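You operate a simulated robot arm through the tools that you are given. There is no shell and no other tool. Be economical: measure what you need, move in short steps, check, and stop when the job is done.

You run a simulated two-armed robot. Do the job below in one go: nothing can be reset, and whatever is moved stays where it is left.

## Task
Brush the bagging stand's shelf clean, then empty the yellow tray's chaff into the sweepings bin.
Fine: purple brush back on the bench, tray back on that shelf. Set down upright: purple hand brush. What is to be rubbed or washed off counts as gone when no trace of it is left.

It is judged by the outcome, as a careful person would: the job done as asked, and still so three seconds after it is handed in. It fails if anything else is knocked over, pushed out of place, dropped, spilled or broken.

## Robot
Two 7-joint arms with two-finger parallel grippers on one trunk, on a base that drives. Base frame: it is fixed to the floor where the robot stands at the start and does not move with it; the origin is under the middle of the robot, x ahead of it, y to its left, z up. Units: cm, degrees, N and s.
The left shoulder is at the start at [7, 13, 99.1], the right one opposite. With the tool pointing down near the work surface each hand reaches from about 10 to 50 cm from the robot's upright axis, wherever it stands, measured 20 degrees to its own side. Places, roughly: bagging bench [70, 0, 80]; shelf of the bagging stand [70, 110, 60]; spilt chaff [50, 130, 60]; sweepings bin [60, -90, 20]. Payload 1.57 kg a hand.
Tool frame (each hand has its own): the origin (TCP) lies between the finger pads and is the grasp point; the fingertips stand 3 cm ahead of it; z points along the fingers, y is the line along which they close. The gripper opens to 8 cm. The fingers are 1.7 cm wide and 1.2 cm thick; the gripper's body (4 by 8.2 cm) begins 8 cm behind the TCP.
Orientation is that of the tool frame in the base frame, as a unit quaternion [x, y, z, w]. With the fingers straight down and closing along the base's y, the tool's x points along the base's -x, its y along +y and its z along -z.

## Interface
- The arms move only by the tool servo_tool. It takes "left_steps", "right_steps" or both (then of equal length, played together; a hand with none holds still); each is a list of rows, each a list of 7 numbers: the shift along the base's x, y, z in cm, then the turn, a rotation vector about the base's x, y, z in degrees, then the opening, from 0 (shut) to 1 (fully open). In form: [[tx, ty, tz, ax, ay, az, fingers], ...]. A call has 1 to 10 rows; each row is the pose to reach, as a shift and turn from the pose commanded when the call began. Rows are played at 5 a second. More than 5 cm and 8.6 degrees between two rows, or a gripper value outside its range, and nothing of the call is played. Where a pose cannot be reached the arm comes as near as it can. A force on the tool above 40 N (or 10 N above the force at the start of the call, whichever is more), or a blocked arm, ends the call early, and 0.2 s more pass. The fingers move at their own pace (about 10.8 cm/s each) and stop on an object; they squeeze with about 40 N. The grip force told is the motor's: it shows also when the fingers shut on nothing. Time passes only in rows, and 0.2 s behind the last, so rows that repeat a pose let the fingers close. It gives the time, the measured TCP pose, the force on the tool (base axes), the opening and the grip force at its end, in the units of the frame above (readings bear some noise), with the torque about the TCP (base axes, N m) and any sound that the robot's microphone picked up, and new pictures: "pictures" is both (left out), scene, wrist or none (wrist: the cameras of the hands that moved).
- Cameras (640 x 400 px; columns grow to the right, rows downward): "scene" is now at [12.2, -1.5, 122.92]; the picture's right is [-0.02, -1.00, 0.00], its down [-0.58, 0.01, -0.82] and it looks along [0.82, -0.01, -0.58] (base axes); focal length 280 px, centre (320, 200). "left" rides on the left gripper at [7.2, 0.7, -12.2] in its tool frame; the picture's right is [-0.09, 1.00, 0.00], its down [-0.84, -0.08, -0.54] and it looks along [-0.54, -0.05, 0.84] (tool axes); focal length 238 px, centre (320, 200). "right" rides on the right gripper at [7.2, -0.7, -12.2] in its tool frame; the picture's right is [0.09, 1.00, 0.00], its down [-0.84, 0.08, -0.54] and it looks along [-0.54, 0.05, 0.84] (tool axes); focal length 238 px, centre (320, 200). There is no depth. A picture from a camera that has moved, and an enlarged one, comes with that camera's place and axes in the base frame and with its lens. The place of the scene camera against the robot may be out by one fixed shift of up to 2.5 cm in any direction.
- raise_lower(by): slides the trunk up (or, below 0, down) by that many cm; the arms and the scene camera ride with it, the base frame stays. It gives what a move gives, with no picture.
- steer(legs): drives the robot by 1 to 6 legs, each [ahead, left, turn to the left] in cm, cm and degrees, along the robot's own axes; the way and the turn of a leg run together, so that a leg with both is an arc; at most 150 cm and 180 degrees a leg. The arms and the cameras ride along, it lands a little off, and it stops where it bumps. It gives what a move gives, and a new picture of the scene camera.
- aim_head(pan, tilt): turns the head with the scene camera to pan (to the left, within 86 degrees either way) and tilt (down, from -29 to 69), counted from straight ahead of the robot. It gives what a move gives, and a new picture of the scene camera.
- inspect(camera, box): a new picture of the part [left, top, right, bottom] of that camera's present view, enlarged. It takes no simulated time.
- finish_job(): hands the job in; it is judged then, once.

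Work in short steps. Places have to be worked out from the pictures, the camera data and where the tool is seen: move nearer, look again, correct. Check each grasp and each placing, and mend what went wrong. You have 120 turns and 260 pictures in all, those below and enlarged ones among them. Open the grippers and draw the arms clear of the work before you hand the job in, unless the task says otherwise; then end with one line.

The tools are called after "Request:" by a JSON object that holds its "method" and its "body". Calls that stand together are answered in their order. servo_tool: Moves the arms, as the interface text tells. Its arguments: {"type":"object","properties":{"left_steps":{"type":"array","items":{"type":"array","items":{"type":"number"}}},"right_steps":{"type":"array","items":{"type":"array","items":{"type":"number"}}},"pictures":{"type":"string","enum":["both","scene","wrist","none"]}},"required":[]} The other tools are called the same way: raise_lower (by) slides the trunk up or down; steer (legs) drives the base; aim_head (pan, tilt) turns the head that bears the scene camera; inspect (camera, box) takes an enlarged picture of a part of a camera's view; finish_job () hands the job in.

At the start:

```text
clock: 0.0
left_tcp_pos: [30.02, 13.09, 107.47]
left_orientation: [0.0, 1.0, 0.001, 0.0]
left_contact_force: [-0.6, 1.2, -0.1]
left_moment: [-0.01, 0.03, 0.02]
left_width: 7.98
left_grasp_force: 0.0
right_tcp_pos: [32.29, -18.45, 104.41]
right_orientation: [0.0, 1.0, 0.0, 0.0]
right_contact_force: [-0.4, 0.0, 0.2]
right_moment: [-0.02, -0.01, 0.02]
right_width: 8.0
right_grasp_force: 0.0
trunk travel left (down, up): [-62.9, 31.1]
robot x, y, heading: [0.04, -0.13, -0.1]
head pan, tilt: [-1.0, 35.2]
```

scene: 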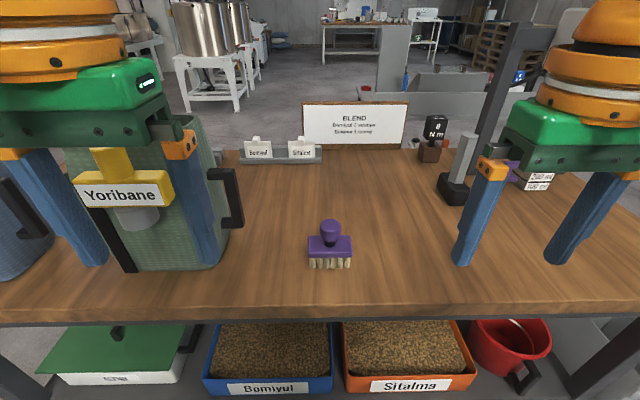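
right: 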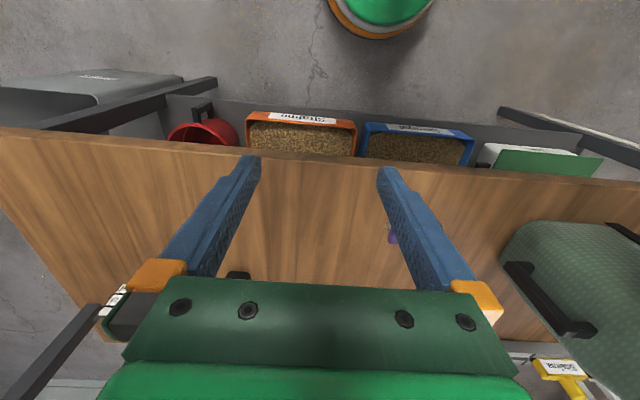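
left: 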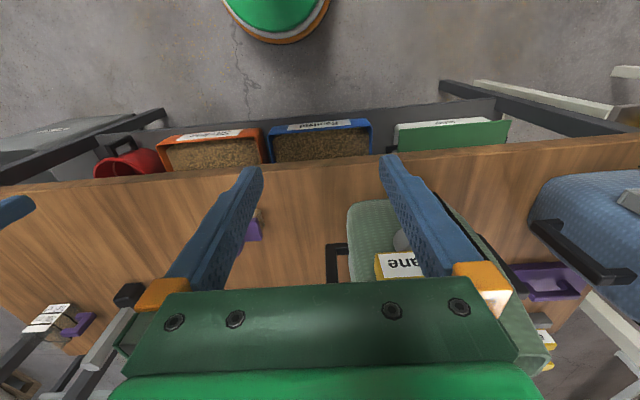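

The purple brush sits at mid-bench. I look left first to find the bagging stand and the tray.

Request:
{"method": "aim_head", "body": {"pan": 60, "tilt": 30}}

Request:
{"method": "aim_head", "body": {"pan": -60, "tilt": 35}}

```text
clock: 1.3
left_tcp_pos: [30.05, 13.02, 107.39]
left_orientation: [-0.001, 1.0, 0.0, 0.0]
left_contact_force: [0.4, 0.8, 0.6]
left_moment: [0.02, -0.01, -0.01]
left_width: 8.01
left_grasp_force: 0.1
right_tcp_pos: [32.3, -18.5, 104.27]
right_orientation: [0.0, 1.0, 0.0, -0.001]
right_contact_force: [-0.1, 0.5, 0.5]
right_moment: [-0.01, -0.01, -0.04]
right_width: 7.98
right_grasp_force: 0.0
trunk travel left (down, up): [-62.9, 31.1]
robot x, y, heading: [-0.01, 0.17, 0.2]
head pan, tilt: [60.0, 30.0]
camera scene: at [7.94, 6.49, 123.73], right [0.87, -0.5, 0.0], down [-0.25, -0.43, -0.87], along [0.43, 0.75, -0.5], focal length 280 px, centre (320, 200)
```

scene: 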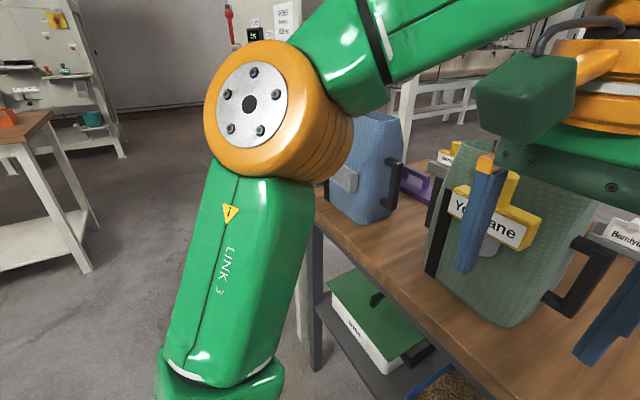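

```text
clock: 3.3
left_tcp_pos: [30.06, 13.08, 107.42]
left_orientation: [-0.001, 1.0, 0.0, 0.001]
left_contact_force: [-0.6, -0.4, -0.1]
left_moment: [-0.02, -0.01, 0.01]
left_width: 8.0
left_grasp_force: 0.0
right_tcp_pos: [32.37, -18.54, 104.25]
right_orientation: [-0.001, 1.0, 0.0, -0.001]
right_contact_force: [0.1, -0.6, -0.8]
right_moment: [-0.02, 0.02, -0.02]
right_width: 8.02
right_grasp_force: 0.1
trunk travel left (down, up): [-62.9, 31.1]
robot x, y, heading: [0.3, -0.14, -0.2]
head pan, tilt: [-60.0, 35.0]
camera scene: at [7.82, -8.97, 122.95], right [-0.87, -0.5, 0.0], down [-0.29, 0.5, -0.82], along [0.41, -0.71, -0.57], focal length 280 px, centre (320, 200)
```

scene: 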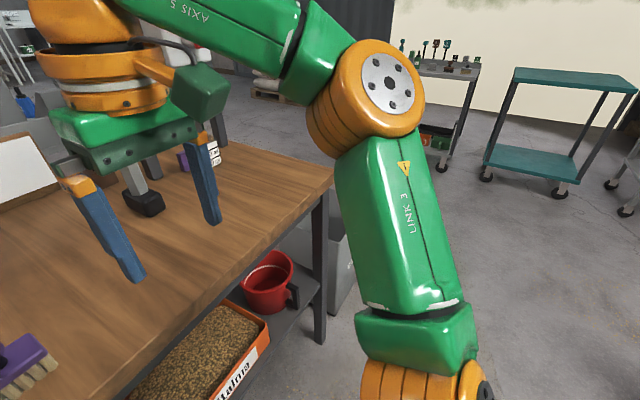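

Back to the front to measure the brush closely.

Request:
{"method": "aim_head", "body": {"pan": 0, "tilt": 50}}

Request:
{"method": "inspect", "body": {"camera": "scene", "box": [260, 80, 420, 180]}}

```text
clock: 4.6
left_tcp_pos: [30.1, 13.22, 107.51]
left_orientation: [-0.001, 1.0, 0.0, 0.001]
left_contact_force: [0.7, -0.2, 0.7]
left_moment: [0.0, -0.04, 0.01]
left_width: 8.0
left_grasp_force: 0.1
right_tcp_pos: [32.31, -18.53, 104.34]
right_orientation: [0.0, 1.0, 0.0, 0.0]
right_contact_force: [0.3, -0.5, -0.1]
right_moment: [0.0, 0.0, 0.03]
right_width: 7.99
right_grasp_force: 0.1
trunk travel left (down, up): [-62.9, 31.1]
robot x, y, heading: [-0.19, -0.13, 0.1]
head pan, tilt: [0.0, 50.0]
camera scene: at [11.11, -1.35, 120.78], right [0.0, -1.0, 0.0], down [-0.77, 0.0, -0.64], along [0.64, 0.0, -0.77], focal length 280 px, centre (320, 200)
```

scene: 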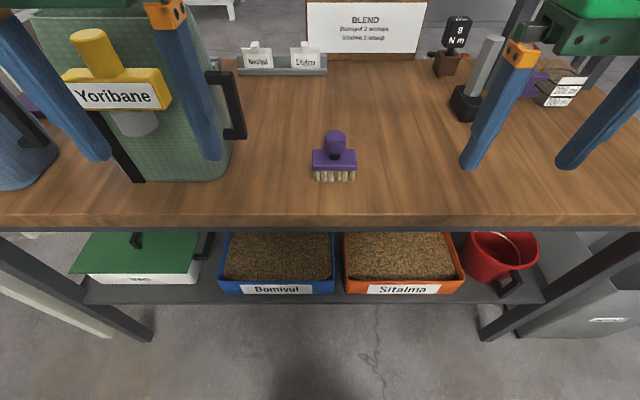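

```text
4.00 times, centred on (340, 130) of scene
camera zoom: at [11.11, -1.35, 120.78], right [0.0, -1.0, 0.0], down [-0.77, 0.0, -0.64], along [0.64, 0.0, -0.77], focal length 1121 px, centre (240, 480)
```

zoom: 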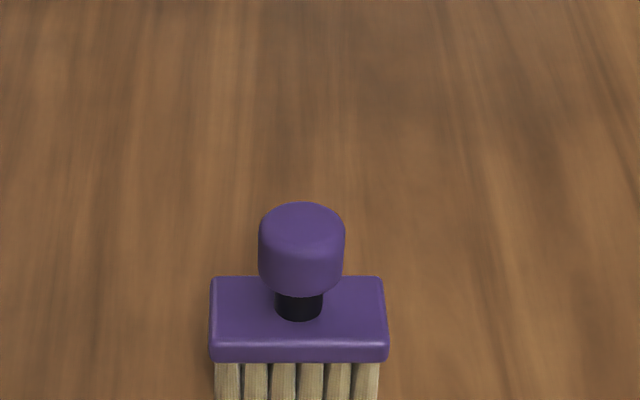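

Brush centre is about (52.3, -4.3), knob top z≈89. Before grasping I want to see the stand, so I back off and turn left.

Request:
{"method": "steer", "body": {"legs": [[-40, 0, 0], [0, 0, 60]]}}

```text
clock: 9.7
left_tcp_pos: [-35.32, 32.56, 107.43]
left_orientation: [-0.484, 0.875, 0.0, 0.0]
left_contact_force: [-0.7, -0.1, -0.6]
left_moment: [-0.01, -0.03, 0.01]
left_width: 8.0
left_grasp_force: 0.0
right_tcp_pos: [-7.57, 17.58, 104.38]
right_orientation: [-0.484, 0.875, 0.0, 0.0]
right_contact_force: [0.0, 0.3, 0.5]
right_moment: [0.01, 0.04, 0.02]
right_width: 8.01
right_grasp_force: 0.1
trunk travel left (down, up): [-62.9, 31.1]
robot x, y, heading: [-40.29, 0.04, 57.9]
head pan, tilt: [0.0, 50.0]
camera scene: at [-35.18, 9.48, 120.77], right [0.85, -0.53, 0.0], down [-0.41, -0.65, -0.64], along [0.34, 0.54, -0.77], focal length 280 px, centre (320, 200)
```

scene: 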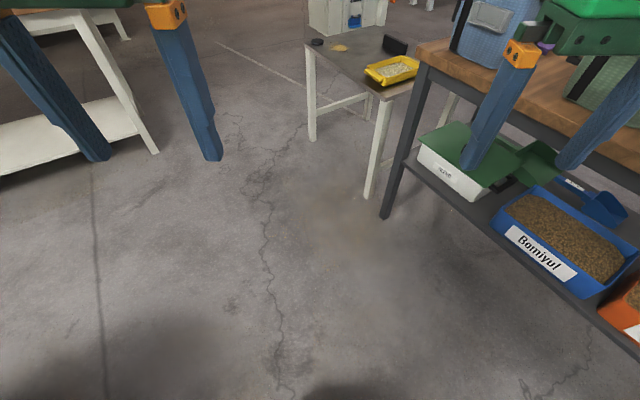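

Now the stand with yellow tray and a chaff heap is in view; I zoom.

Request:
{"method": "aim_head", "body": {"pan": -8, "tilt": 25}}

Request:
{"method": "inspect", "body": {"camera": "scene", "box": [240, 100, 400, 200]}}

```text
clock: 10.6
left_tcp_pos: [-35.44, 32.44, 107.43]
left_orientation: [-0.484, 0.875, 0.0, 0.0]
left_contact_force: [-0.5, 0.2, -0.1]
left_moment: [-0.02, -0.01, -0.02]
left_width: 7.99
left_grasp_force: 0.1
right_tcp_pos: [-7.46, 17.58, 104.46]
right_orientation: [-0.483, 0.875, 0.0, 0.0]
right_contact_force: [-0.1, -0.1, 0.6]
right_moment: [-0.02, -0.02, 0.01]
right_width: 7.99
right_grasp_force: 0.0
trunk travel left (down, up): [-62.9, 31.1]
robot x, y, heading: [-40.1, -0.15, 57.7]
head pan, tilt: [-8.0, 25.0]
camera scene: at [-33.35, 10.0, 124.52], right [0.76, -0.64, 0.0], down [-0.27, -0.32, -0.91], along [0.58, 0.69, -0.42], focal length 280 px, centre (320, 200)
```

scene: 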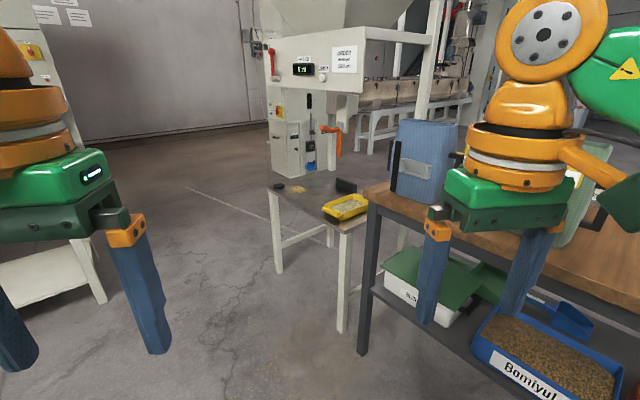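

```text
4.00 times, centred on (320, 150) of scene
camera zoom: at [-33.35, 10.0, 124.52], right [0.76, -0.64, 0.0], down [-0.27, -0.32, -0.91], along [0.58, 0.69, -0.42], focal length 1121 px, centre (320, 400)
```

zoom: 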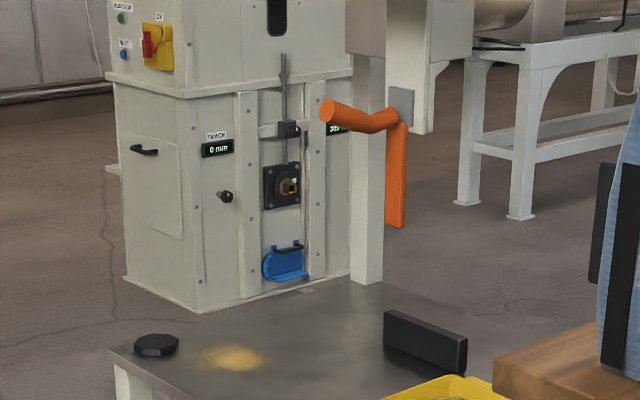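

The chaff is a yellow patch near (54,134), tray near (57,98), shelf front edge x≈45. The left hand suits the brushing, so I park for a left-hand brush pickup: robot at about (11,-18).

Request:
{"method": "steer", "body": {"legs": [[0, 0, -58], [0, -18, 0], [51, 0, 0]]}}

Request:
{"method": "aim_head", "body": {"pan": 15, "tilt": 52}}

```text
clock: 17.2
left_tcp_pos: [39.69, -4.59, 107.47]
left_orientation: [0.0, 1.0, 0.001, 0.001]
left_contact_force: [1.2, 0.2, 0.2]
left_moment: [0.01, -0.04, 0.0]
left_width: 7.98
left_grasp_force: 0.0
right_tcp_pos: [41.74, -36.29, 104.28]
right_orientation: [0.001, 1.0, 0.0, 0.0]
right_contact_force: [0.2, 0.3, 0.6]
right_moment: [0.0, 0.01, -0.02]
right_width: 8.0
right_grasp_force: 0.1
trunk travel left (down, up): [-62.9, 31.1]
robot x, y, heading: [9.61, -17.94, 0.1]
head pan, tilt: [-8.0, 25.0]
camera scene: at [21.99, -20.33, 124.53], right [-0.14, -0.99, 0.0], down [-0.42, 0.06, -0.91], along [0.9, -0.13, -0.42], focal length 280 px, centre (320, 200)
```

scene: 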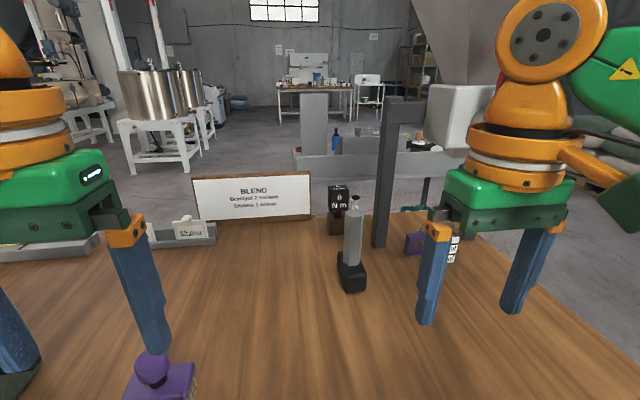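

```text
clock: 18.1
left_tcp_pos: [39.55, -4.59, 107.42]
left_orientation: [0.0, 1.0, 0.0, 0.0]
left_contact_force: [0.1, 1.2, 0.7]
left_moment: [0.02, -0.02, 0.02]
left_width: 7.99
left_grasp_force: 0.1
right_tcp_pos: [41.73, -36.25, 104.41]
right_orientation: [0.002, 1.0, 0.0, 0.0]
right_contact_force: [0.2, 0.2, 0.4]
right_moment: [0.0, 0.02, -0.01]
right_width: 7.98
right_grasp_force: 0.0
trunk travel left (down, up): [-62.9, 31.1]
robot x, y, heading: [9.69, -17.89, 0.3]
head pan, tilt: [15.0, 52.0]
camera scene: at [20.19, -17.11, 120.52], right [0.26, -0.97, 0.0], down [-0.76, -0.2, -0.62], along [0.6, 0.16, -0.79], focal length 280 px, centre (320, 200)
```

scene: 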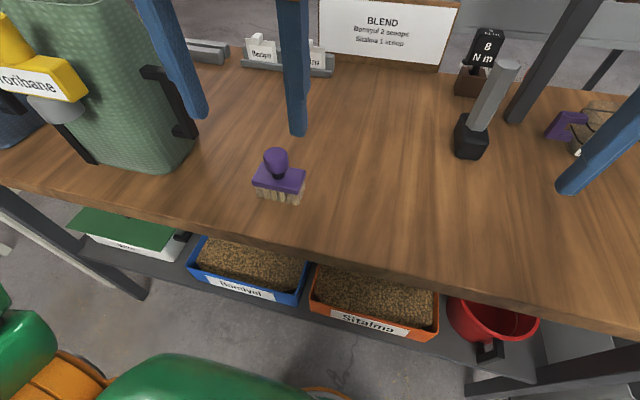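

Knob estimates: (52, -1 to -4). I bring the left hand over it at height and look with the wrist camera.

Request:
{"method": "servo_tool", "body": {"left_steps": [[4, 0.6, 0, 0, 0, 0, 1], [8, 1.2, 0, 0, 0, 0, 1], [11, 1.6, -2, 0, 0, 0, 1], [12, 1.6, -5, 0, 0, 0, 1], [12, 1.6, -5, 0, 0, 0, 1]]}}

```text
clock: 19.3
left_tcp_pos: [50.62, -2.81, 102.56]
left_orientation: [0.001, 1.0, 0.0, 0.002]
left_contact_force: [-0.7, -0.3, 0.0]
left_moment: [-0.05, -0.03, -0.01]
left_width: 8.0
left_grasp_force: 0.1
left hand out of reach, approached as far as the arm can: row 2, 3, 4, 5
right_tcp_pos: [41.8, -36.21, 104.29]
right_orientation: [0.0, 1.0, 0.001, 0.0]
right_contact_force: [0.0, 0.2, 0.0]
right_moment: [0.06, 0.0, 0.02]
right_width: 7.99
right_grasp_force: 0.0
trunk travel left (down, up): [-62.9, 31.1]
robot x, y, heading: [9.26, -17.89, -0.2]
head pan, tilt: [15.0, 52.0]
camera scene: at [20.13, -17.08, 120.51], right [0.26, -0.97, 0.0], down [-0.76, -0.2, -0.62], along [0.6, 0.16, -0.79], focal length 280 px, centre (320, 200)
camera left: at [43.47, -2.1, 114.6], right [0.09, 1.0, 0.0], down [0.84, -0.08, 0.54], along [0.54, -0.05, -0.84], focal length 238 px, centre (320, 200)
```

scene: 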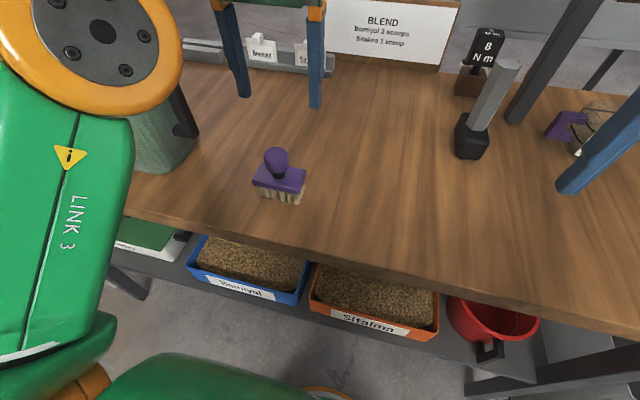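
left: 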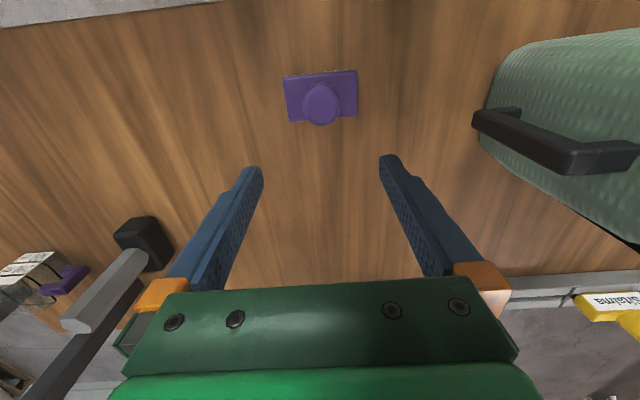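

Wrist view puts the knob at (48.4, -2.3). I centre over it and descend partway.

Request:
{"method": "servo_tool", "body": {"left_steps": [[-3, 1, 0, 0, 0, 0, 1], [-3, 1, -4, 0, 0, 0, 1], [-3, 1, -7, 0, 0, 0, 1], [-3, 1, -7, 0, 0, 0, 1]], "pictures": "wrist"}}

```text
clock: 20.3
left_tcp_pos: [47.66, -2.15, 95.68]
left_orientation: [0.0, 1.0, 0.0, 0.001]
left_contact_force: [0.2, -0.1, -0.8]
left_moment: [0.0, -0.03, -0.01]
left_width: 7.97
left_grasp_force: 0.0
right_tcp_pos: [41.73, -36.24, 104.35]
right_orientation: [0.001, 1.0, 0.0, 0.001]
right_contact_force: [-0.1, -0.6, -0.3]
right_moment: [0.02, -0.01, 0.0]
right_width: 7.98
right_grasp_force: 0.1
trunk travel left (down, up): [-62.9, 31.1]
robot x, y, heading: [9.14, -17.68, -0.2]
head pan, tilt: [15.0, 52.0]
camera left: at [40.36, -1.41, 107.77], right [0.09, 1.0, 0.0], down [0.84, -0.08, 0.54], along [0.54, -0.05, -0.84], focal length 238 px, centre (320, 200)
```

left: 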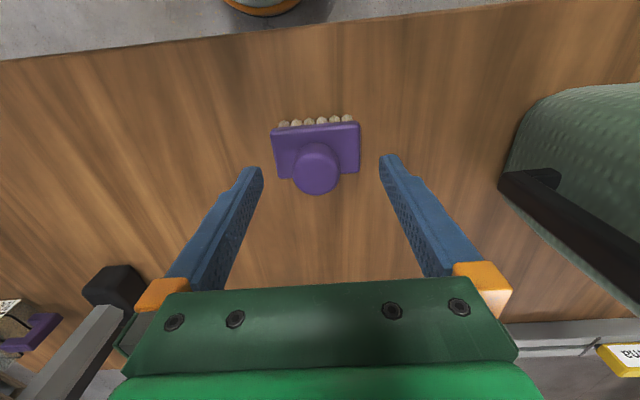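

Triangulating gives the knob top near z≈90–92, x≈48. I descend 3 cm and look again.

Request:
{"method": "servo_tool", "body": {"left_steps": [[0.3, -0.3, -1.5, 0, 0, 0, 1], [0.3, -0.3, -3, 0, 0, 0, 1], [0.3, -0.3, -3, 0, 0, 0, 1]]}}

```text
clock: 21.1
left_tcp_pos: [48.13, -2.31, 92.49]
left_orientation: [-0.001, 1.0, 0.0, 0.0]
left_contact_force: [-0.7, 0.7, -0.8]
left_moment: [-0.01, 0.05, -0.02]
left_width: 8.0
left_grasp_force: 0.1
right_tcp_pos: [41.76, -36.34, 104.26]
right_orientation: [0.0, 1.0, 0.0, 0.0]
right_contact_force: [-0.6, 0.3, 0.3]
right_moment: [-0.01, 0.02, 0.02]
right_width: 8.01
right_grasp_force: 0.1
trunk travel left (down, up): [-62.9, 31.1]
robot x, y, heading: [9.69, -17.58, -0.4]
head pan, tilt: [15.0, 52.0]
camera scene: at [20.18, -17.12, 120.51], right [0.26, -0.97, 0.0], down [-0.76, -0.2, -0.62], along [0.59, 0.16, -0.79], focal length 280 px, centre (320, 200)
camera left: at [40.8, -1.58, 104.7], right [0.09, 1.0, 0.0], down [0.84, -0.08, 0.54], along [0.54, -0.05, -0.84], focal length 238 px, centre (320, 200)
```

scene: 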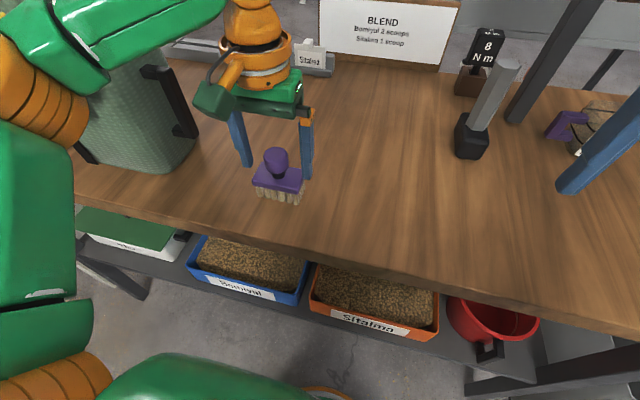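
left: 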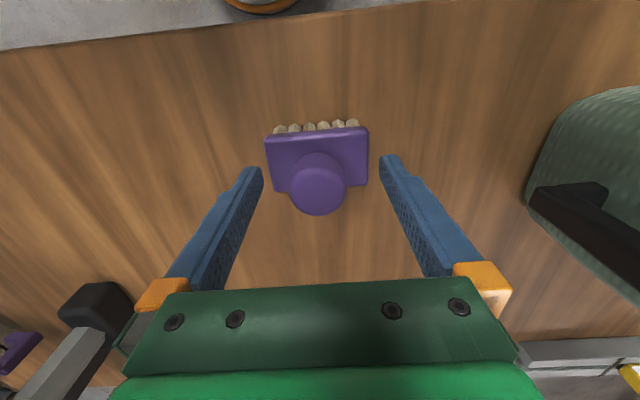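

Triangulation from three views: knob at (47.6,-2.4), top z≈92.5, plate top ≈87.4. Lower 1.3 cm and close.

Request:
{"method": "servo_tool", "body": {"left_steps": [[-0.4, 0, -0.7, 0, 0, 0, 1], [-0.4, 0, -1.3, 0, 0, 0, 1], [-0.4, 0, -1.3, 0, 0, 0, 0.5], [-0.4, 0, -1.3, 0, 0, 0, 0.1], [-0.4, 0, -1.3, 0, 0, 0, 0.1], [-0.4, 0, -1.3, 0, 0, 0, 0.1]]}}

Request:
{"method": "inspect", "body": {"camera": "scene", "box": [180, 100, 340, 200]}}

```text
clock: 22.5
left_tcp_pos: [47.64, -2.19, 91.15]
left_orientation: [0.0, 1.0, 0.0, 0.001]
left_contact_force: [3.3, 0.7, 8.7]
left_moment: [-0.13, -0.07, 0.09]
left_width: 7.34
left_grasp_force: 39.8
right_tcp_pos: [41.72, -36.31, 104.38]
right_orientation: [0.001, 1.0, 0.0, 0.001]
right_contact_force: [-0.3, 0.1, 0.6]
right_moment: [0.02, 0.0, 0.02]
right_width: 7.99
right_grasp_force: 0.0
trunk travel left (down, up): [-62.9, 31.1]
robot x, y, heading: [9.64, -17.7, 0.1]
head pan, tilt: [15.0, 52.0]
camera scene: at [20.14, -17.11, 120.52], right [0.26, -0.97, 0.0], down [-0.76, -0.2, -0.62], along [0.6, 0.16, -0.79], focal length 280 px, centre (320, 200)
camera left: at [40.48, -1.5, 103.33], right [0.09, 1.0, 0.0], down [0.84, -0.08, 0.54], along [0.54, -0.05, -0.84], focal length 238 px, centre (320, 200)
```

scene: 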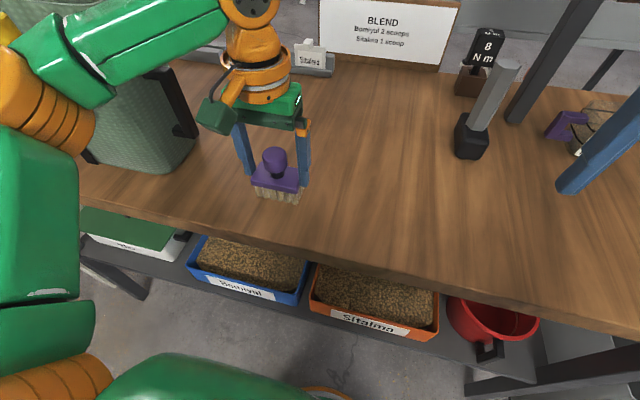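
left: 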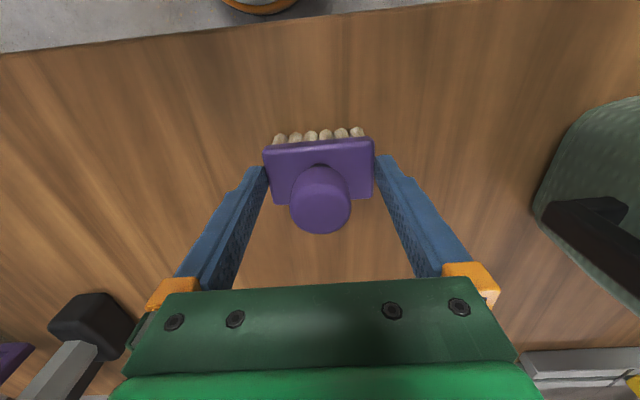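

```text
4.00 times, centred on (260, 150) of scene
camera zoom: at [20.14, -17.11, 120.52], right [0.26, -0.97, 0.0], down [-0.76, -0.2, -0.62], along [0.6, 0.16, -0.79], focal length 1121 px, centre (560, 400)
```

zoom: 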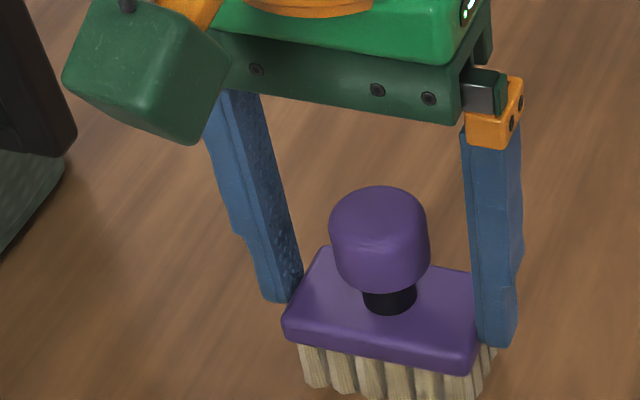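

The fingers caught the plate ends instead of the knob (width 7.3), tips about z 88. I open, lift 1.4 cm and close on the knob.

Request:
{"method": "servo_tool", "body": {"left_steps": [[0, 0, 0, 0, 0, 0, 1], [0, 0, 0, 0, 0, 0, 1], [0, -0.1, 0.8, 0, 0, 0, 1], [0, -0.1, 1.5, 0, 0, 0, 1], [0, -0.1, 1.5, 0, 0, 0, 1]], "pictures": "wrist"}}

Request:
{"method": "inspect", "body": {"camera": "scene", "box": [180, 100, 340, 200]}}

```text
clock: 23.7
left_tcp_pos: [47.75, -2.32, 92.44]
left_orientation: [0.0, 1.0, 0.0, -0.001]
left_contact_force: [0.7, -0.1, -0.5]
left_moment: [-0.03, 0.01, 0.0]
left_width: 8.0
left_grasp_force: 0.1
right_tcp_pos: [41.88, -36.34, 104.33]
right_orientation: [0.001, 1.0, 0.0, 0.001]
right_contact_force: [0.3, -0.1, -0.2]
right_moment: [0.03, 0.0, -0.01]
right_width: 8.03
right_grasp_force: 0.2
trunk travel left (down, up): [-62.9, 31.1]
robot x, y, heading: [9.49, -17.99, -0.2]
head pan, tilt: [15.0, 52.0]
camera left: at [40.48, -1.64, 104.7], right [0.09, 1.0, 0.0], down [0.84, -0.08, 0.54], along [0.54, -0.05, -0.84], focal length 238 px, centre (320, 200)
```

left: 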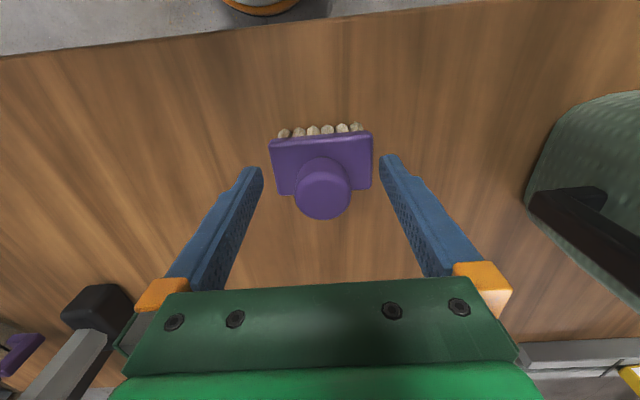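

```text
4.00 times, centred on (260, 150) of scene
camera zoom: at [20.19, -17.1, 120.51], right [0.26, -0.97, 0.0], down [-0.76, -0.2, -0.62], along [0.59, 0.16, -0.79], focal length 1121 px, centre (560, 400)
```

zoom: 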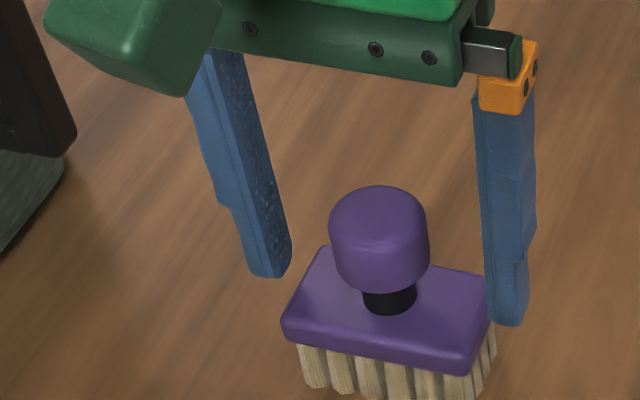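

Midpoint of the tips coincides with the knob's neck. Closing now.

Request:
{"method": "servo_tool", "body": {"left_steps": [[0, 0, 0, 0, 0, 0, 0.4], [0, 0, 0, 0, 0, 0, 0.1], [0, 0, 0, 0, 0, 0, 0.1], [0, 0, 0, 0, 0, 0, 0.1]], "pictures": "wrist"}}

Request:
{"method": "inspect", "body": {"camera": "scene", "box": [180, 100, 340, 200]}}

```text
clock: 24.7
left_tcp_pos: [47.74, -2.28, 92.66]
left_orientation: [0.0, 1.0, -0.001, 0.0]
left_contact_force: [0.9, -0.3, 0.3]
left_moment: [0.06, 0.02, 0.02]
left_width: 3.3
left_grasp_force: 40.4
right_tcp_pos: [41.96, -36.25, 104.23]
right_orientation: [0.0, 1.0, 0.001, 0.001]
right_contact_force: [0.2, 0.0, 1.1]
right_moment: [-0.02, 0.02, -0.02]
right_width: 8.02
right_grasp_force: 0.0
trunk travel left (down, up): [-62.9, 31.1]
robot x, y, heading: [9.21, -17.39, -0.1]
head pan, tilt: [15.0, 52.0]
camera left: at [40.48, -1.66, 104.7], right [0.09, 1.0, 0.0], down [0.84, -0.08, 0.54], along [0.54, -0.05, -0.84], focal length 238 px, centre (320, 200)
```

left: 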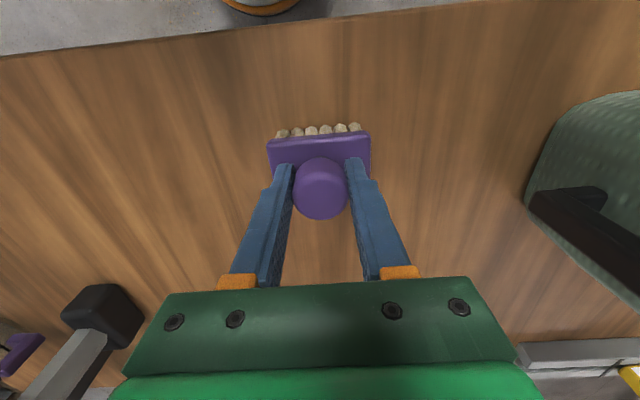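

```text
4.00 times, centred on (260, 150) of scene
camera zoom: at [20.19, -17.12, 120.51], right [0.26, -0.97, 0.0], down [-0.76, -0.2, -0.62], along [0.59, 0.16, -0.79], focal length 1121 px, centre (560, 400)
```

zoom: 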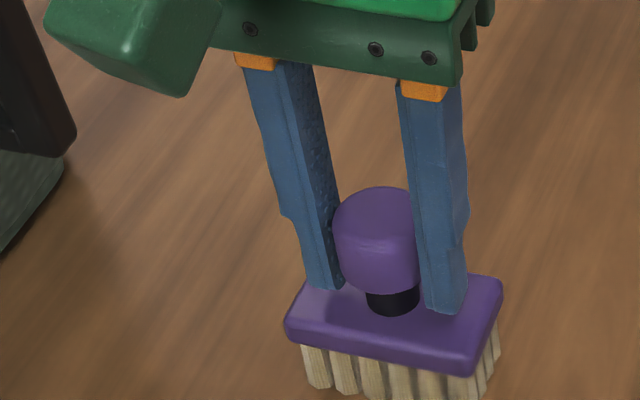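

Knob gripped (3.3 cm, 40 N). Lift to a carry height.

Request:
{"method": "servo_tool", "body": {"left_steps": [[0, 0, 3, 0, 0, 0, 0.1], [0, 0, 7, 0, 0, 0, 0.1], [0, 0, 11, 0, 0, 0, 0.1], [-3, 0, 14, 0, 0, 0, 0.1], [-7, 0, 14, 0, 0, 0, 0.1], [-7, 0, 14, 0, 0, 0, 0.1]]}}

```text
clock: 26.1
left_tcp_pos: [40.83, -2.21, 106.65]
left_orientation: [0.001, 1.0, -0.001, -0.001]
left_contact_force: [0.2, 0.0, -0.2]
left_moment: [0.03, 0.02, -0.01]
left_width: 0.8
left_grasp_force: 0.1
right_tcp_pos: [41.91, -36.39, 104.31]
right_orientation: [0.0, 1.0, 0.0, 0.0]
right_contact_force: [-0.5, 0.2, -0.1]
right_moment: [0.03, -0.01, -0.01]
right_width: 8.02
right_grasp_force: 0.1
trunk travel left (down, up): [-62.9, 31.1]
robot x, y, heading: [9.5, -17.57, -0.0]
head pan, tilt: [15.0, 52.0]
camera scene: at [20.27, -17.16, 120.5], right [0.26, -0.97, 0.0], down [-0.76, -0.2, -0.62], along [0.59, 0.16, -0.79], focal length 280 px, centre (320, 200)
camera left: at [33.58, -1.56, 118.73], right [0.09, 1.0, 0.0], down [0.84, -0.08, 0.54], along [0.54, -0.05, -0.84], focal length 238 px, centre (320, 200)
```

scene: 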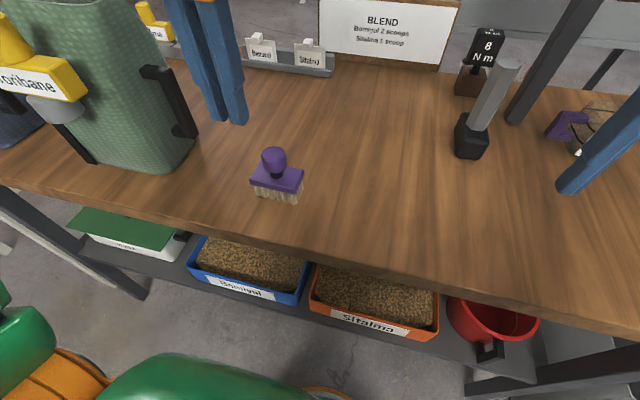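
left: 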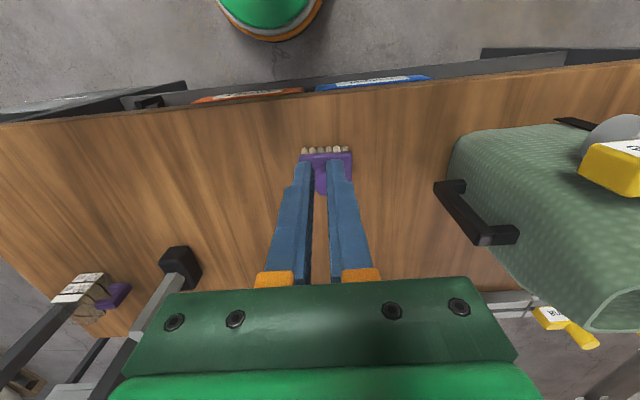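

The grip slipped off: the fingers were holding too far behind the knob's centre. I open and look from this height.

Request:
{"method": "servo_tool", "body": {"left_steps": [[4, 0, -4, 0, 0, 0, 1], [4, 0, -4, 0, 0, 0, 1], [4, 0, -4, 0, 0, 0, 1]], "pictures": "none"}}

Request:
{"method": "inspect", "body": {"camera": "left", "box": [240, 80, 400, 180]}}

```text
refused: row 1 steps farther than a row can; nothing moved
```

```text
4.00 times, centred on (320, 130) of left
camera zoom: at [33.58, -1.56, 118.73], right [0.09, 1.0, 0.0], down [0.84, -0.08, 0.54], along [0.54, -0.05, -0.84], focal length 953 px, centre (320, 480)
```

zoom: 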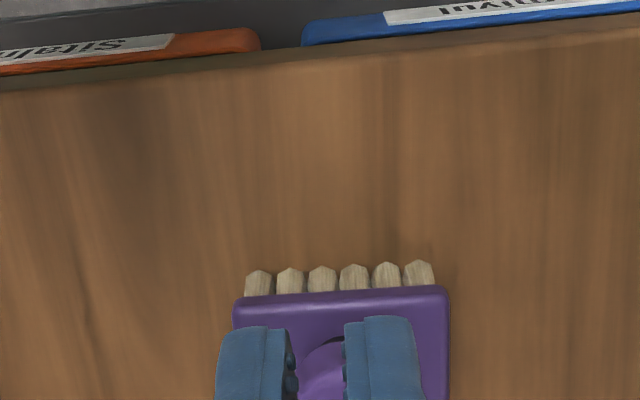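

Knob diameter is about 3.3 and its centre near (47.3,-2.4); I retry slightly nearer the robot and lift slowly in checks.

Request:
{"method": "servo_tool", "body": {"left_steps": [[3, 0, -2, 0, 0, 0, 1], [6, 0, -5, 0, 0, 0, 1], [6.2, 0, -9, 0, 0, 0, 1], [6.2, 0, -12, 0, 0, 0, 1], [6.2, 0, -13.8, 0, 0, 0, 1], [6.2, 0, -13.8, 0, 0, 0, 1]], "pictures": "wrist"}}

Request:
{"method": "inspect", "body": {"camera": "scene", "box": [180, 100, 340, 200]}}

```text
clock: 27.5
left_tcp_pos: [46.96, -2.57, 92.65]
left_orientation: [0.001, 1.0, -0.001, -0.001]
left_contact_force: [0.0, 0.7, 0.4]
left_moment: [0.01, -0.02, 0.0]
left_width: 7.98
left_grasp_force: 0.0
right_tcp_pos: [41.71, -36.28, 104.29]
right_orientation: [0.002, 1.0, 0.0, 0.0]
right_contact_force: [0.6, -0.4, 0.6]
right_moment: [-0.02, 0.0, 0.0]
right_width: 8.01
right_grasp_force: 0.0
trunk travel left (down, up): [-62.9, 31.1]
robot x, y, heading: [9.92, -17.63, -0.2]
head pan, tilt: [15.0, 52.0]
camera left: at [39.72, -1.73, 104.85], right [0.09, 1.0, 0.0], down [0.84, -0.08, 0.54], along [0.54, -0.05, -0.84], focal length 238 px, centre (320, 200)
```

left: 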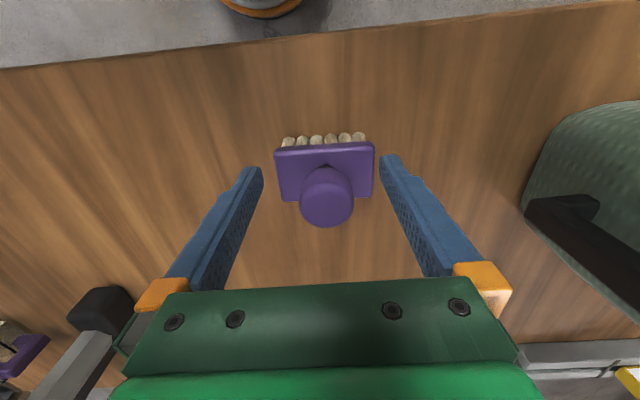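

```text
4.00 times, centred on (260, 150) of scene
camera zoom: at [20.17, -17.1, 120.51], right [0.26, -0.97, 0.0], down [-0.76, -0.2, -0.62], along [0.59, 0.16, -0.79], focal length 1121 px, centre (560, 400)
```

zoom: 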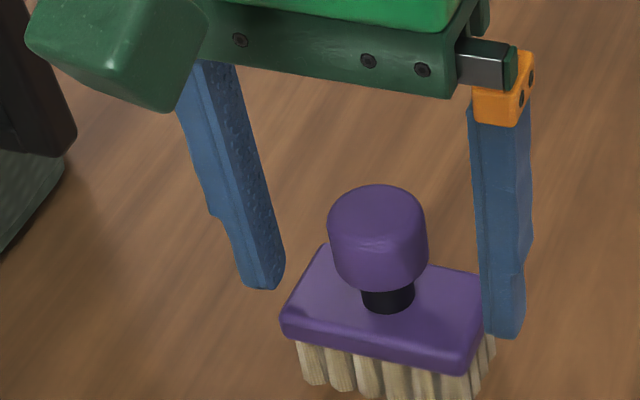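

Using the known plate length (7.34) for scale: plate top z≈88.5, knob centre (48.0,-2.1). I shift there, close, and lift just 1.5 cm slowly to test the hold.

Request:
{"method": "servo_tool", "body": {"left_steps": [[1.0, 0.35, -0.3, 0, 0, 0, 1], [1.0, 0.35, -0.3, 0, 0, 0, 0.4], [1.0, 0.35, -0.3, 0, 0, 0, 0], [1.0, 0.35, -0.3, 0, 0, 0, 0], [1.0, 0.35, -0.3, 0, 0, 0, 0], [1.0, 0.35, 0.1, 0, 0, 0, 0], [1.0, 0.35, 0.6, 0, 0, 0, 0], [1.0, 0.35, 1.2, 0, 0, 0, 0]], "pictures": "wrist"}}

Request:
{"method": "inspect", "body": {"camera": "scene", "box": [180, 100, 340, 200]}}

```text
clock: 29.3
left_tcp_pos: [47.95, -2.19, 93.95]
left_orientation: [0.0, 1.0, 0.0, 0.0]
left_contact_force: [-0.4, -0.5, -1.6]
left_moment: [0.01, 0.01, -0.02]
left_width: 3.31
left_grasp_force: 40.3
right_tcp_pos: [41.75, -36.23, 104.4]
right_orientation: [0.001, 1.0, 0.0, 0.001]
right_contact_force: [0.0, 0.3, 0.6]
right_moment: [0.03, 0.03, -0.01]
right_width: 8.01
right_grasp_force: 0.0
trunk travel left (down, up): [-62.9, 31.1]
robot x, y, heading: [9.36, -17.54, -0.4]
head pan, tilt: [15.0, 52.0]
camera left: at [40.64, -1.37, 106.12], right [0.09, 1.0, 0.0], down [0.84, -0.08, 0.54], along [0.54, -0.05, -0.84], focal length 238 px, centre (320, 200)
```

left: 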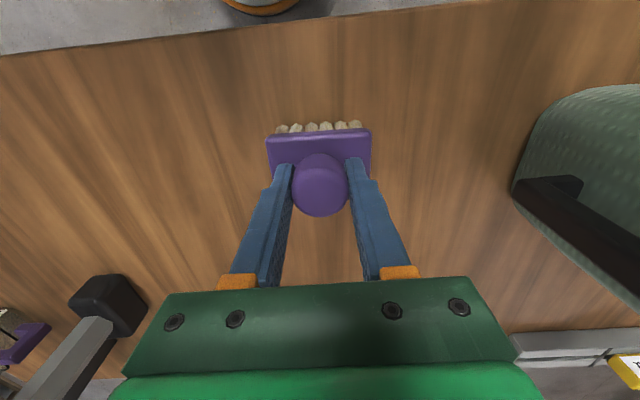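

```text
4.00 times, centred on (260, 150) of scene
camera zoom: at [20.2, -17.09, 120.51], right [0.26, -0.97, 0.0], down [-0.76, -0.2, -0.62], along [0.59, 0.16, -0.79], focal length 1121 px, centre (560, 400)
```

zoom: 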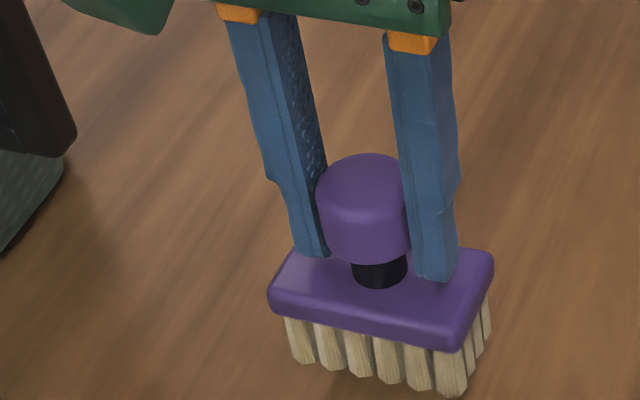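

Now it lifts (−1.6 N weight). Continue upward gently, fingers commanded fully shut.

Request:
{"method": "servo_tool", "body": {"left_steps": [[0, 0, 1, 0, 0, 0, 0], [0, 0, 2, 0, 0, 0, 0], [0, 0, 3.5, 0, 0, 0, 0], [0, 0, 5, 0, 0, 0, 0], [0, 0, 6.5, 0, 0, 0, 0], [0, 0, 8, 0, 0, 0, 0], [-1, 0, 9.5, 0, 0, 0, 0], [-3, 0, 11, 0, 0, 0, 0], [-5, 0, 12, 0, 0, 0, 0], [-6, 0, 12, 0, 0, 0, 0]]}}

```text
clock: 31.5
left_tcp_pos: [41.93, -2.13, 105.89]
left_orientation: [0.0, 1.0, -0.001, -0.001]
left_contact_force: [0.2, 0.5, -1.0]
left_moment: [-0.01, 0.0, -0.03]
left_width: 3.33
left_grasp_force: 40.1
right_tcp_pos: [41.89, -36.28, 104.34]
right_orientation: [0.001, 1.0, -0.001, 0.0]
right_contact_force: [-0.2, 0.4, 1.0]
right_moment: [-0.01, 0.03, -0.01]
right_width: 7.99
right_grasp_force: 0.0
trunk travel left (down, up): [-62.9, 31.1]
robot x, y, heading: [9.39, -17.63, 0.0]
head pan, tilt: [15.0, 52.0]
camera scene: at [20.2, -17.07, 120.51], right [0.26, -0.97, 0.0], down [-0.76, -0.2, -0.62], along [0.59, 0.16, -0.79], focal length 280 px, centre (320, 200)
camera left: at [34.73, -1.36, 118.09], right [0.09, 1.0, 0.0], down [0.84, -0.08, 0.54], along [0.54, -0.05, -0.84], focal length 238 px, centre (320, 200)
```

scene: 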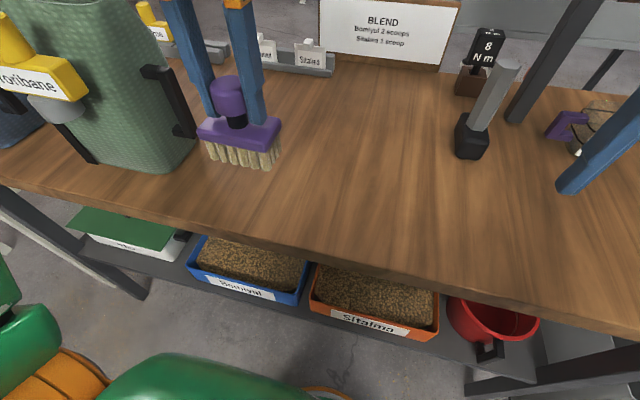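
left: 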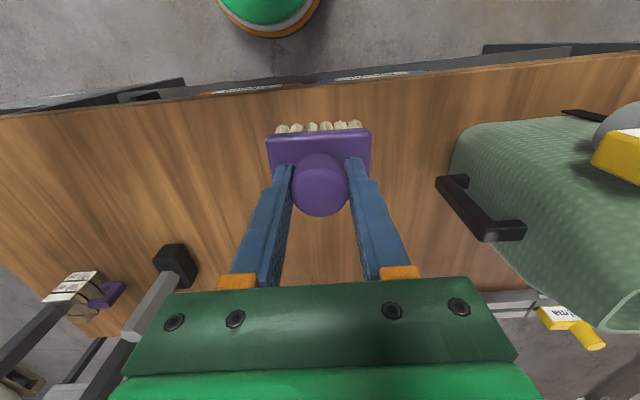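

The brush hangs straight. Back out, slide left along the aisle to y≈114.

Request:
{"method": "steer", "body": {"legs": [[-45, 0, 0], [0, 132, 0]]}}

Request:
{"method": "aim_head", "body": {"pan": 0, "tilt": 38}}

```text
clock: 40.5
left_tcp_pos: [-5.3, 130.66, 105.96]
left_orientation: [-0.008, 1.0, 0.0, 0.0]
left_contact_force: [-0.8, -0.4, -1.0]
left_moment: [-0.04, 0.01, 0.03]
left_width: 3.32
left_grasp_force: 39.5
right_tcp_pos: [-4.96, 96.55, 104.19]
right_orientation: [-0.008, 1.0, 0.0, 0.001]
right_contact_force: [-0.4, 0.2, 0.3]
right_moment: [0.02, 0.03, 0.0]
right_width: 7.99
right_grasp_force: 0.0
trunk travel left (down, up): [-62.9, 31.1]
robot x, y, heading: [-37.13, 114.79, 1.0]
head pan, tilt: [15.0, 52.0]
camera scene: at [-26.88, 115.32, 120.51], right [0.27, -0.96, 0.0], down [-0.76, -0.22, -0.62], along [0.59, 0.17, -0.79], focal length 280 px, centre (320, 200)
```

scene: 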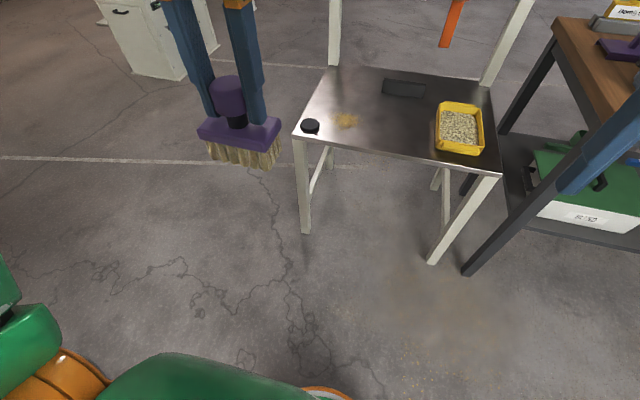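

```text
clock: 41.2
left_tcp_pos: [-5.38, 130.72, 105.9]
left_orientation: [-0.008, 1.0, 0.0, 0.0]
left_contact_force: [0.1, -0.7, -1.2]
left_moment: [0.01, 0.05, 0.01]
left_width: 3.34
left_grasp_force: 40.4
right_tcp_pos: [-4.82, 96.55, 104.33]
right_orientation: [-0.007, 1.0, 0.001, 0.0]
right_contact_force: [0.4, 0.2, -0.3]
right_moment: [0.01, 0.01, 0.01]
right_width: 7.99
right_grasp_force: 0.1
trunk travel left (down, up): [-62.9, 31.1]
robot x, y, heading: [-37.52, 114.19, 0.6]
head pan, tilt: [0.0, 38.0]
camera scene: at [-25.48, 113.44, 122.48], right [0.02, -1.0, 0.0], down [-0.62, -0.01, -0.79], along [0.79, 0.01, -0.62], focal length 280 px, centre (320, 200)
```

scene: 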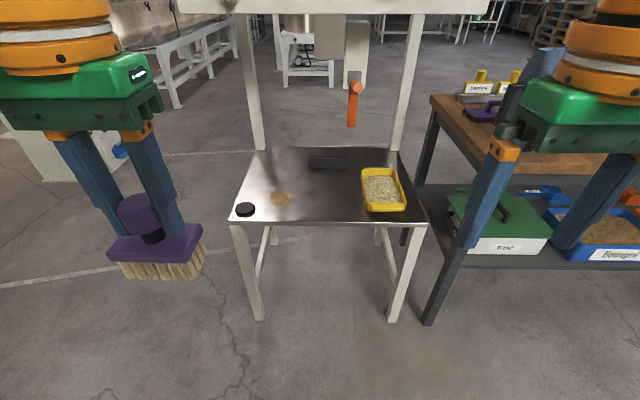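

Shelf front edge x≈39, chaff ≈(50,127.7), octagon ≈(45,139), block at the back, tray ≈(53,92). I drive forward to put the chaff within left-hand reach.

Request:
{"method": "steer", "body": {"legs": [[45, 0, 0]]}}

Request:
{"method": "aim_head", "body": {"pan": 15, "tilt": 55}}

Request:
{"method": "inspect", "body": {"camera": "left", "box": [0, 0, 640, 400]}}

```text
clock: 44.0
left_tcp_pos: [39.75, 131.33, 106.05]
left_orientation: [-0.009, 1.0, 0.002, 0.002]
left_contact_force: [-8.5, -2.8, 0.0]
left_moment: [0.44, -1.08, 0.08]
left_width: 3.32
left_grasp_force: 40.0
right_tcp_pos: [40.33, 97.28, 104.36]
right_orientation: [-0.009, 1.0, 0.0, 0.001]
right_contact_force: [0.8, -0.3, 0.1]
right_moment: [0.02, 0.01, -0.05]
right_width: 8.0
right_grasp_force: 0.0
trunk travel left (down, up): [-62.9, 31.1]
robot x, y, heading: [7.89, 115.18, 1.0]
head pan, tilt: [0.0, 38.0]
camera scene: at [19.6, 114.01, 122.55], right [0.02, -1.0, 0.0], down [-0.61, -0.01, -0.79], along [0.79, 0.01, -0.61], focal length 280 px, centre (320, 200)
```

scene: 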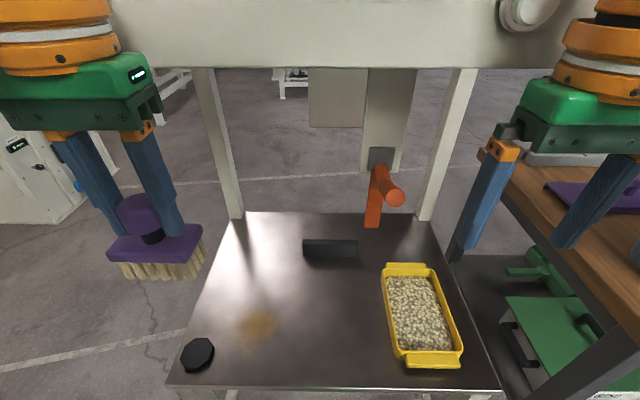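

```text
clock: 44.8
left_tcp_pos: [39.85, 131.27, 106.17]
left_orientation: [-0.008, 1.0, 0.0, 0.001]
left_contact_force: [-6.9, -3.2, -0.2]
left_moment: [0.49, -1.04, 0.04]
left_width: 3.28
left_grasp_force: 39.5
right_tcp_pos: [40.32, 97.16, 104.47]
right_orientation: [-0.008, 1.0, 0.001, 0.002]
right_contact_force: [-0.2, -0.3, 0.4]
right_moment: [0.03, 0.01, -0.03]
right_width: 7.98
right_grasp_force: 0.1
trunk travel left (down, up): [-62.9, 31.1]
robot x, y, heading: [8.07, 115.02, 1.0]
head pan, tilt: [15.0, 55.0]
camera scene: at [17.94, 115.83, 120.18], right [0.27, -0.96, 0.0], down [-0.79, -0.22, -0.58], along [0.56, 0.16, -0.82], focal length 280 px, centre (320, 200)
```

scene: 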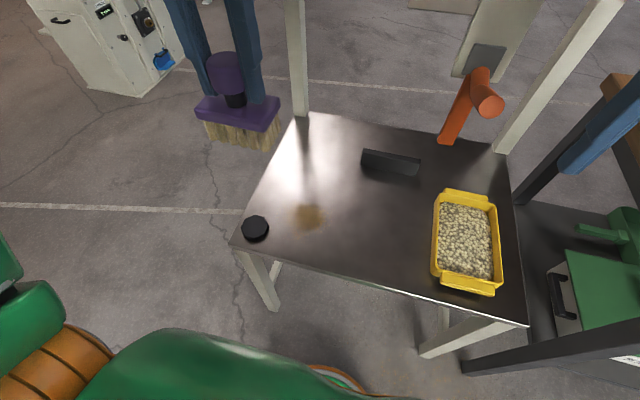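

```text
1.00 times, centred on (320, 200) of left (not enlarged: the box is as wide or as high as the picture)
camera zoom: at [32.5, 131.88, 118.21], right [0.07, 1.0, 0.0], down [0.84, -0.06, 0.55], along [0.54, -0.04, -0.84], focal length 238 px, centre (320, 200)
```

zoom: 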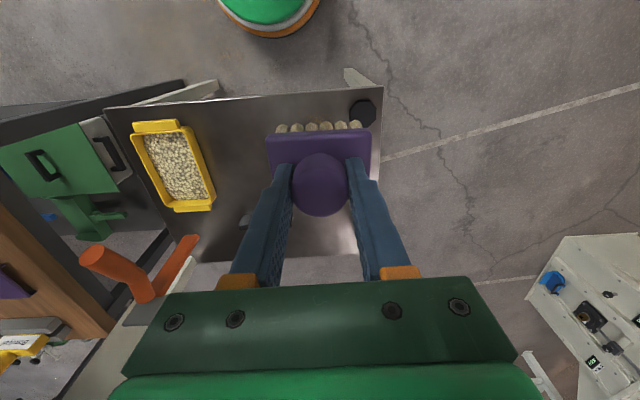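

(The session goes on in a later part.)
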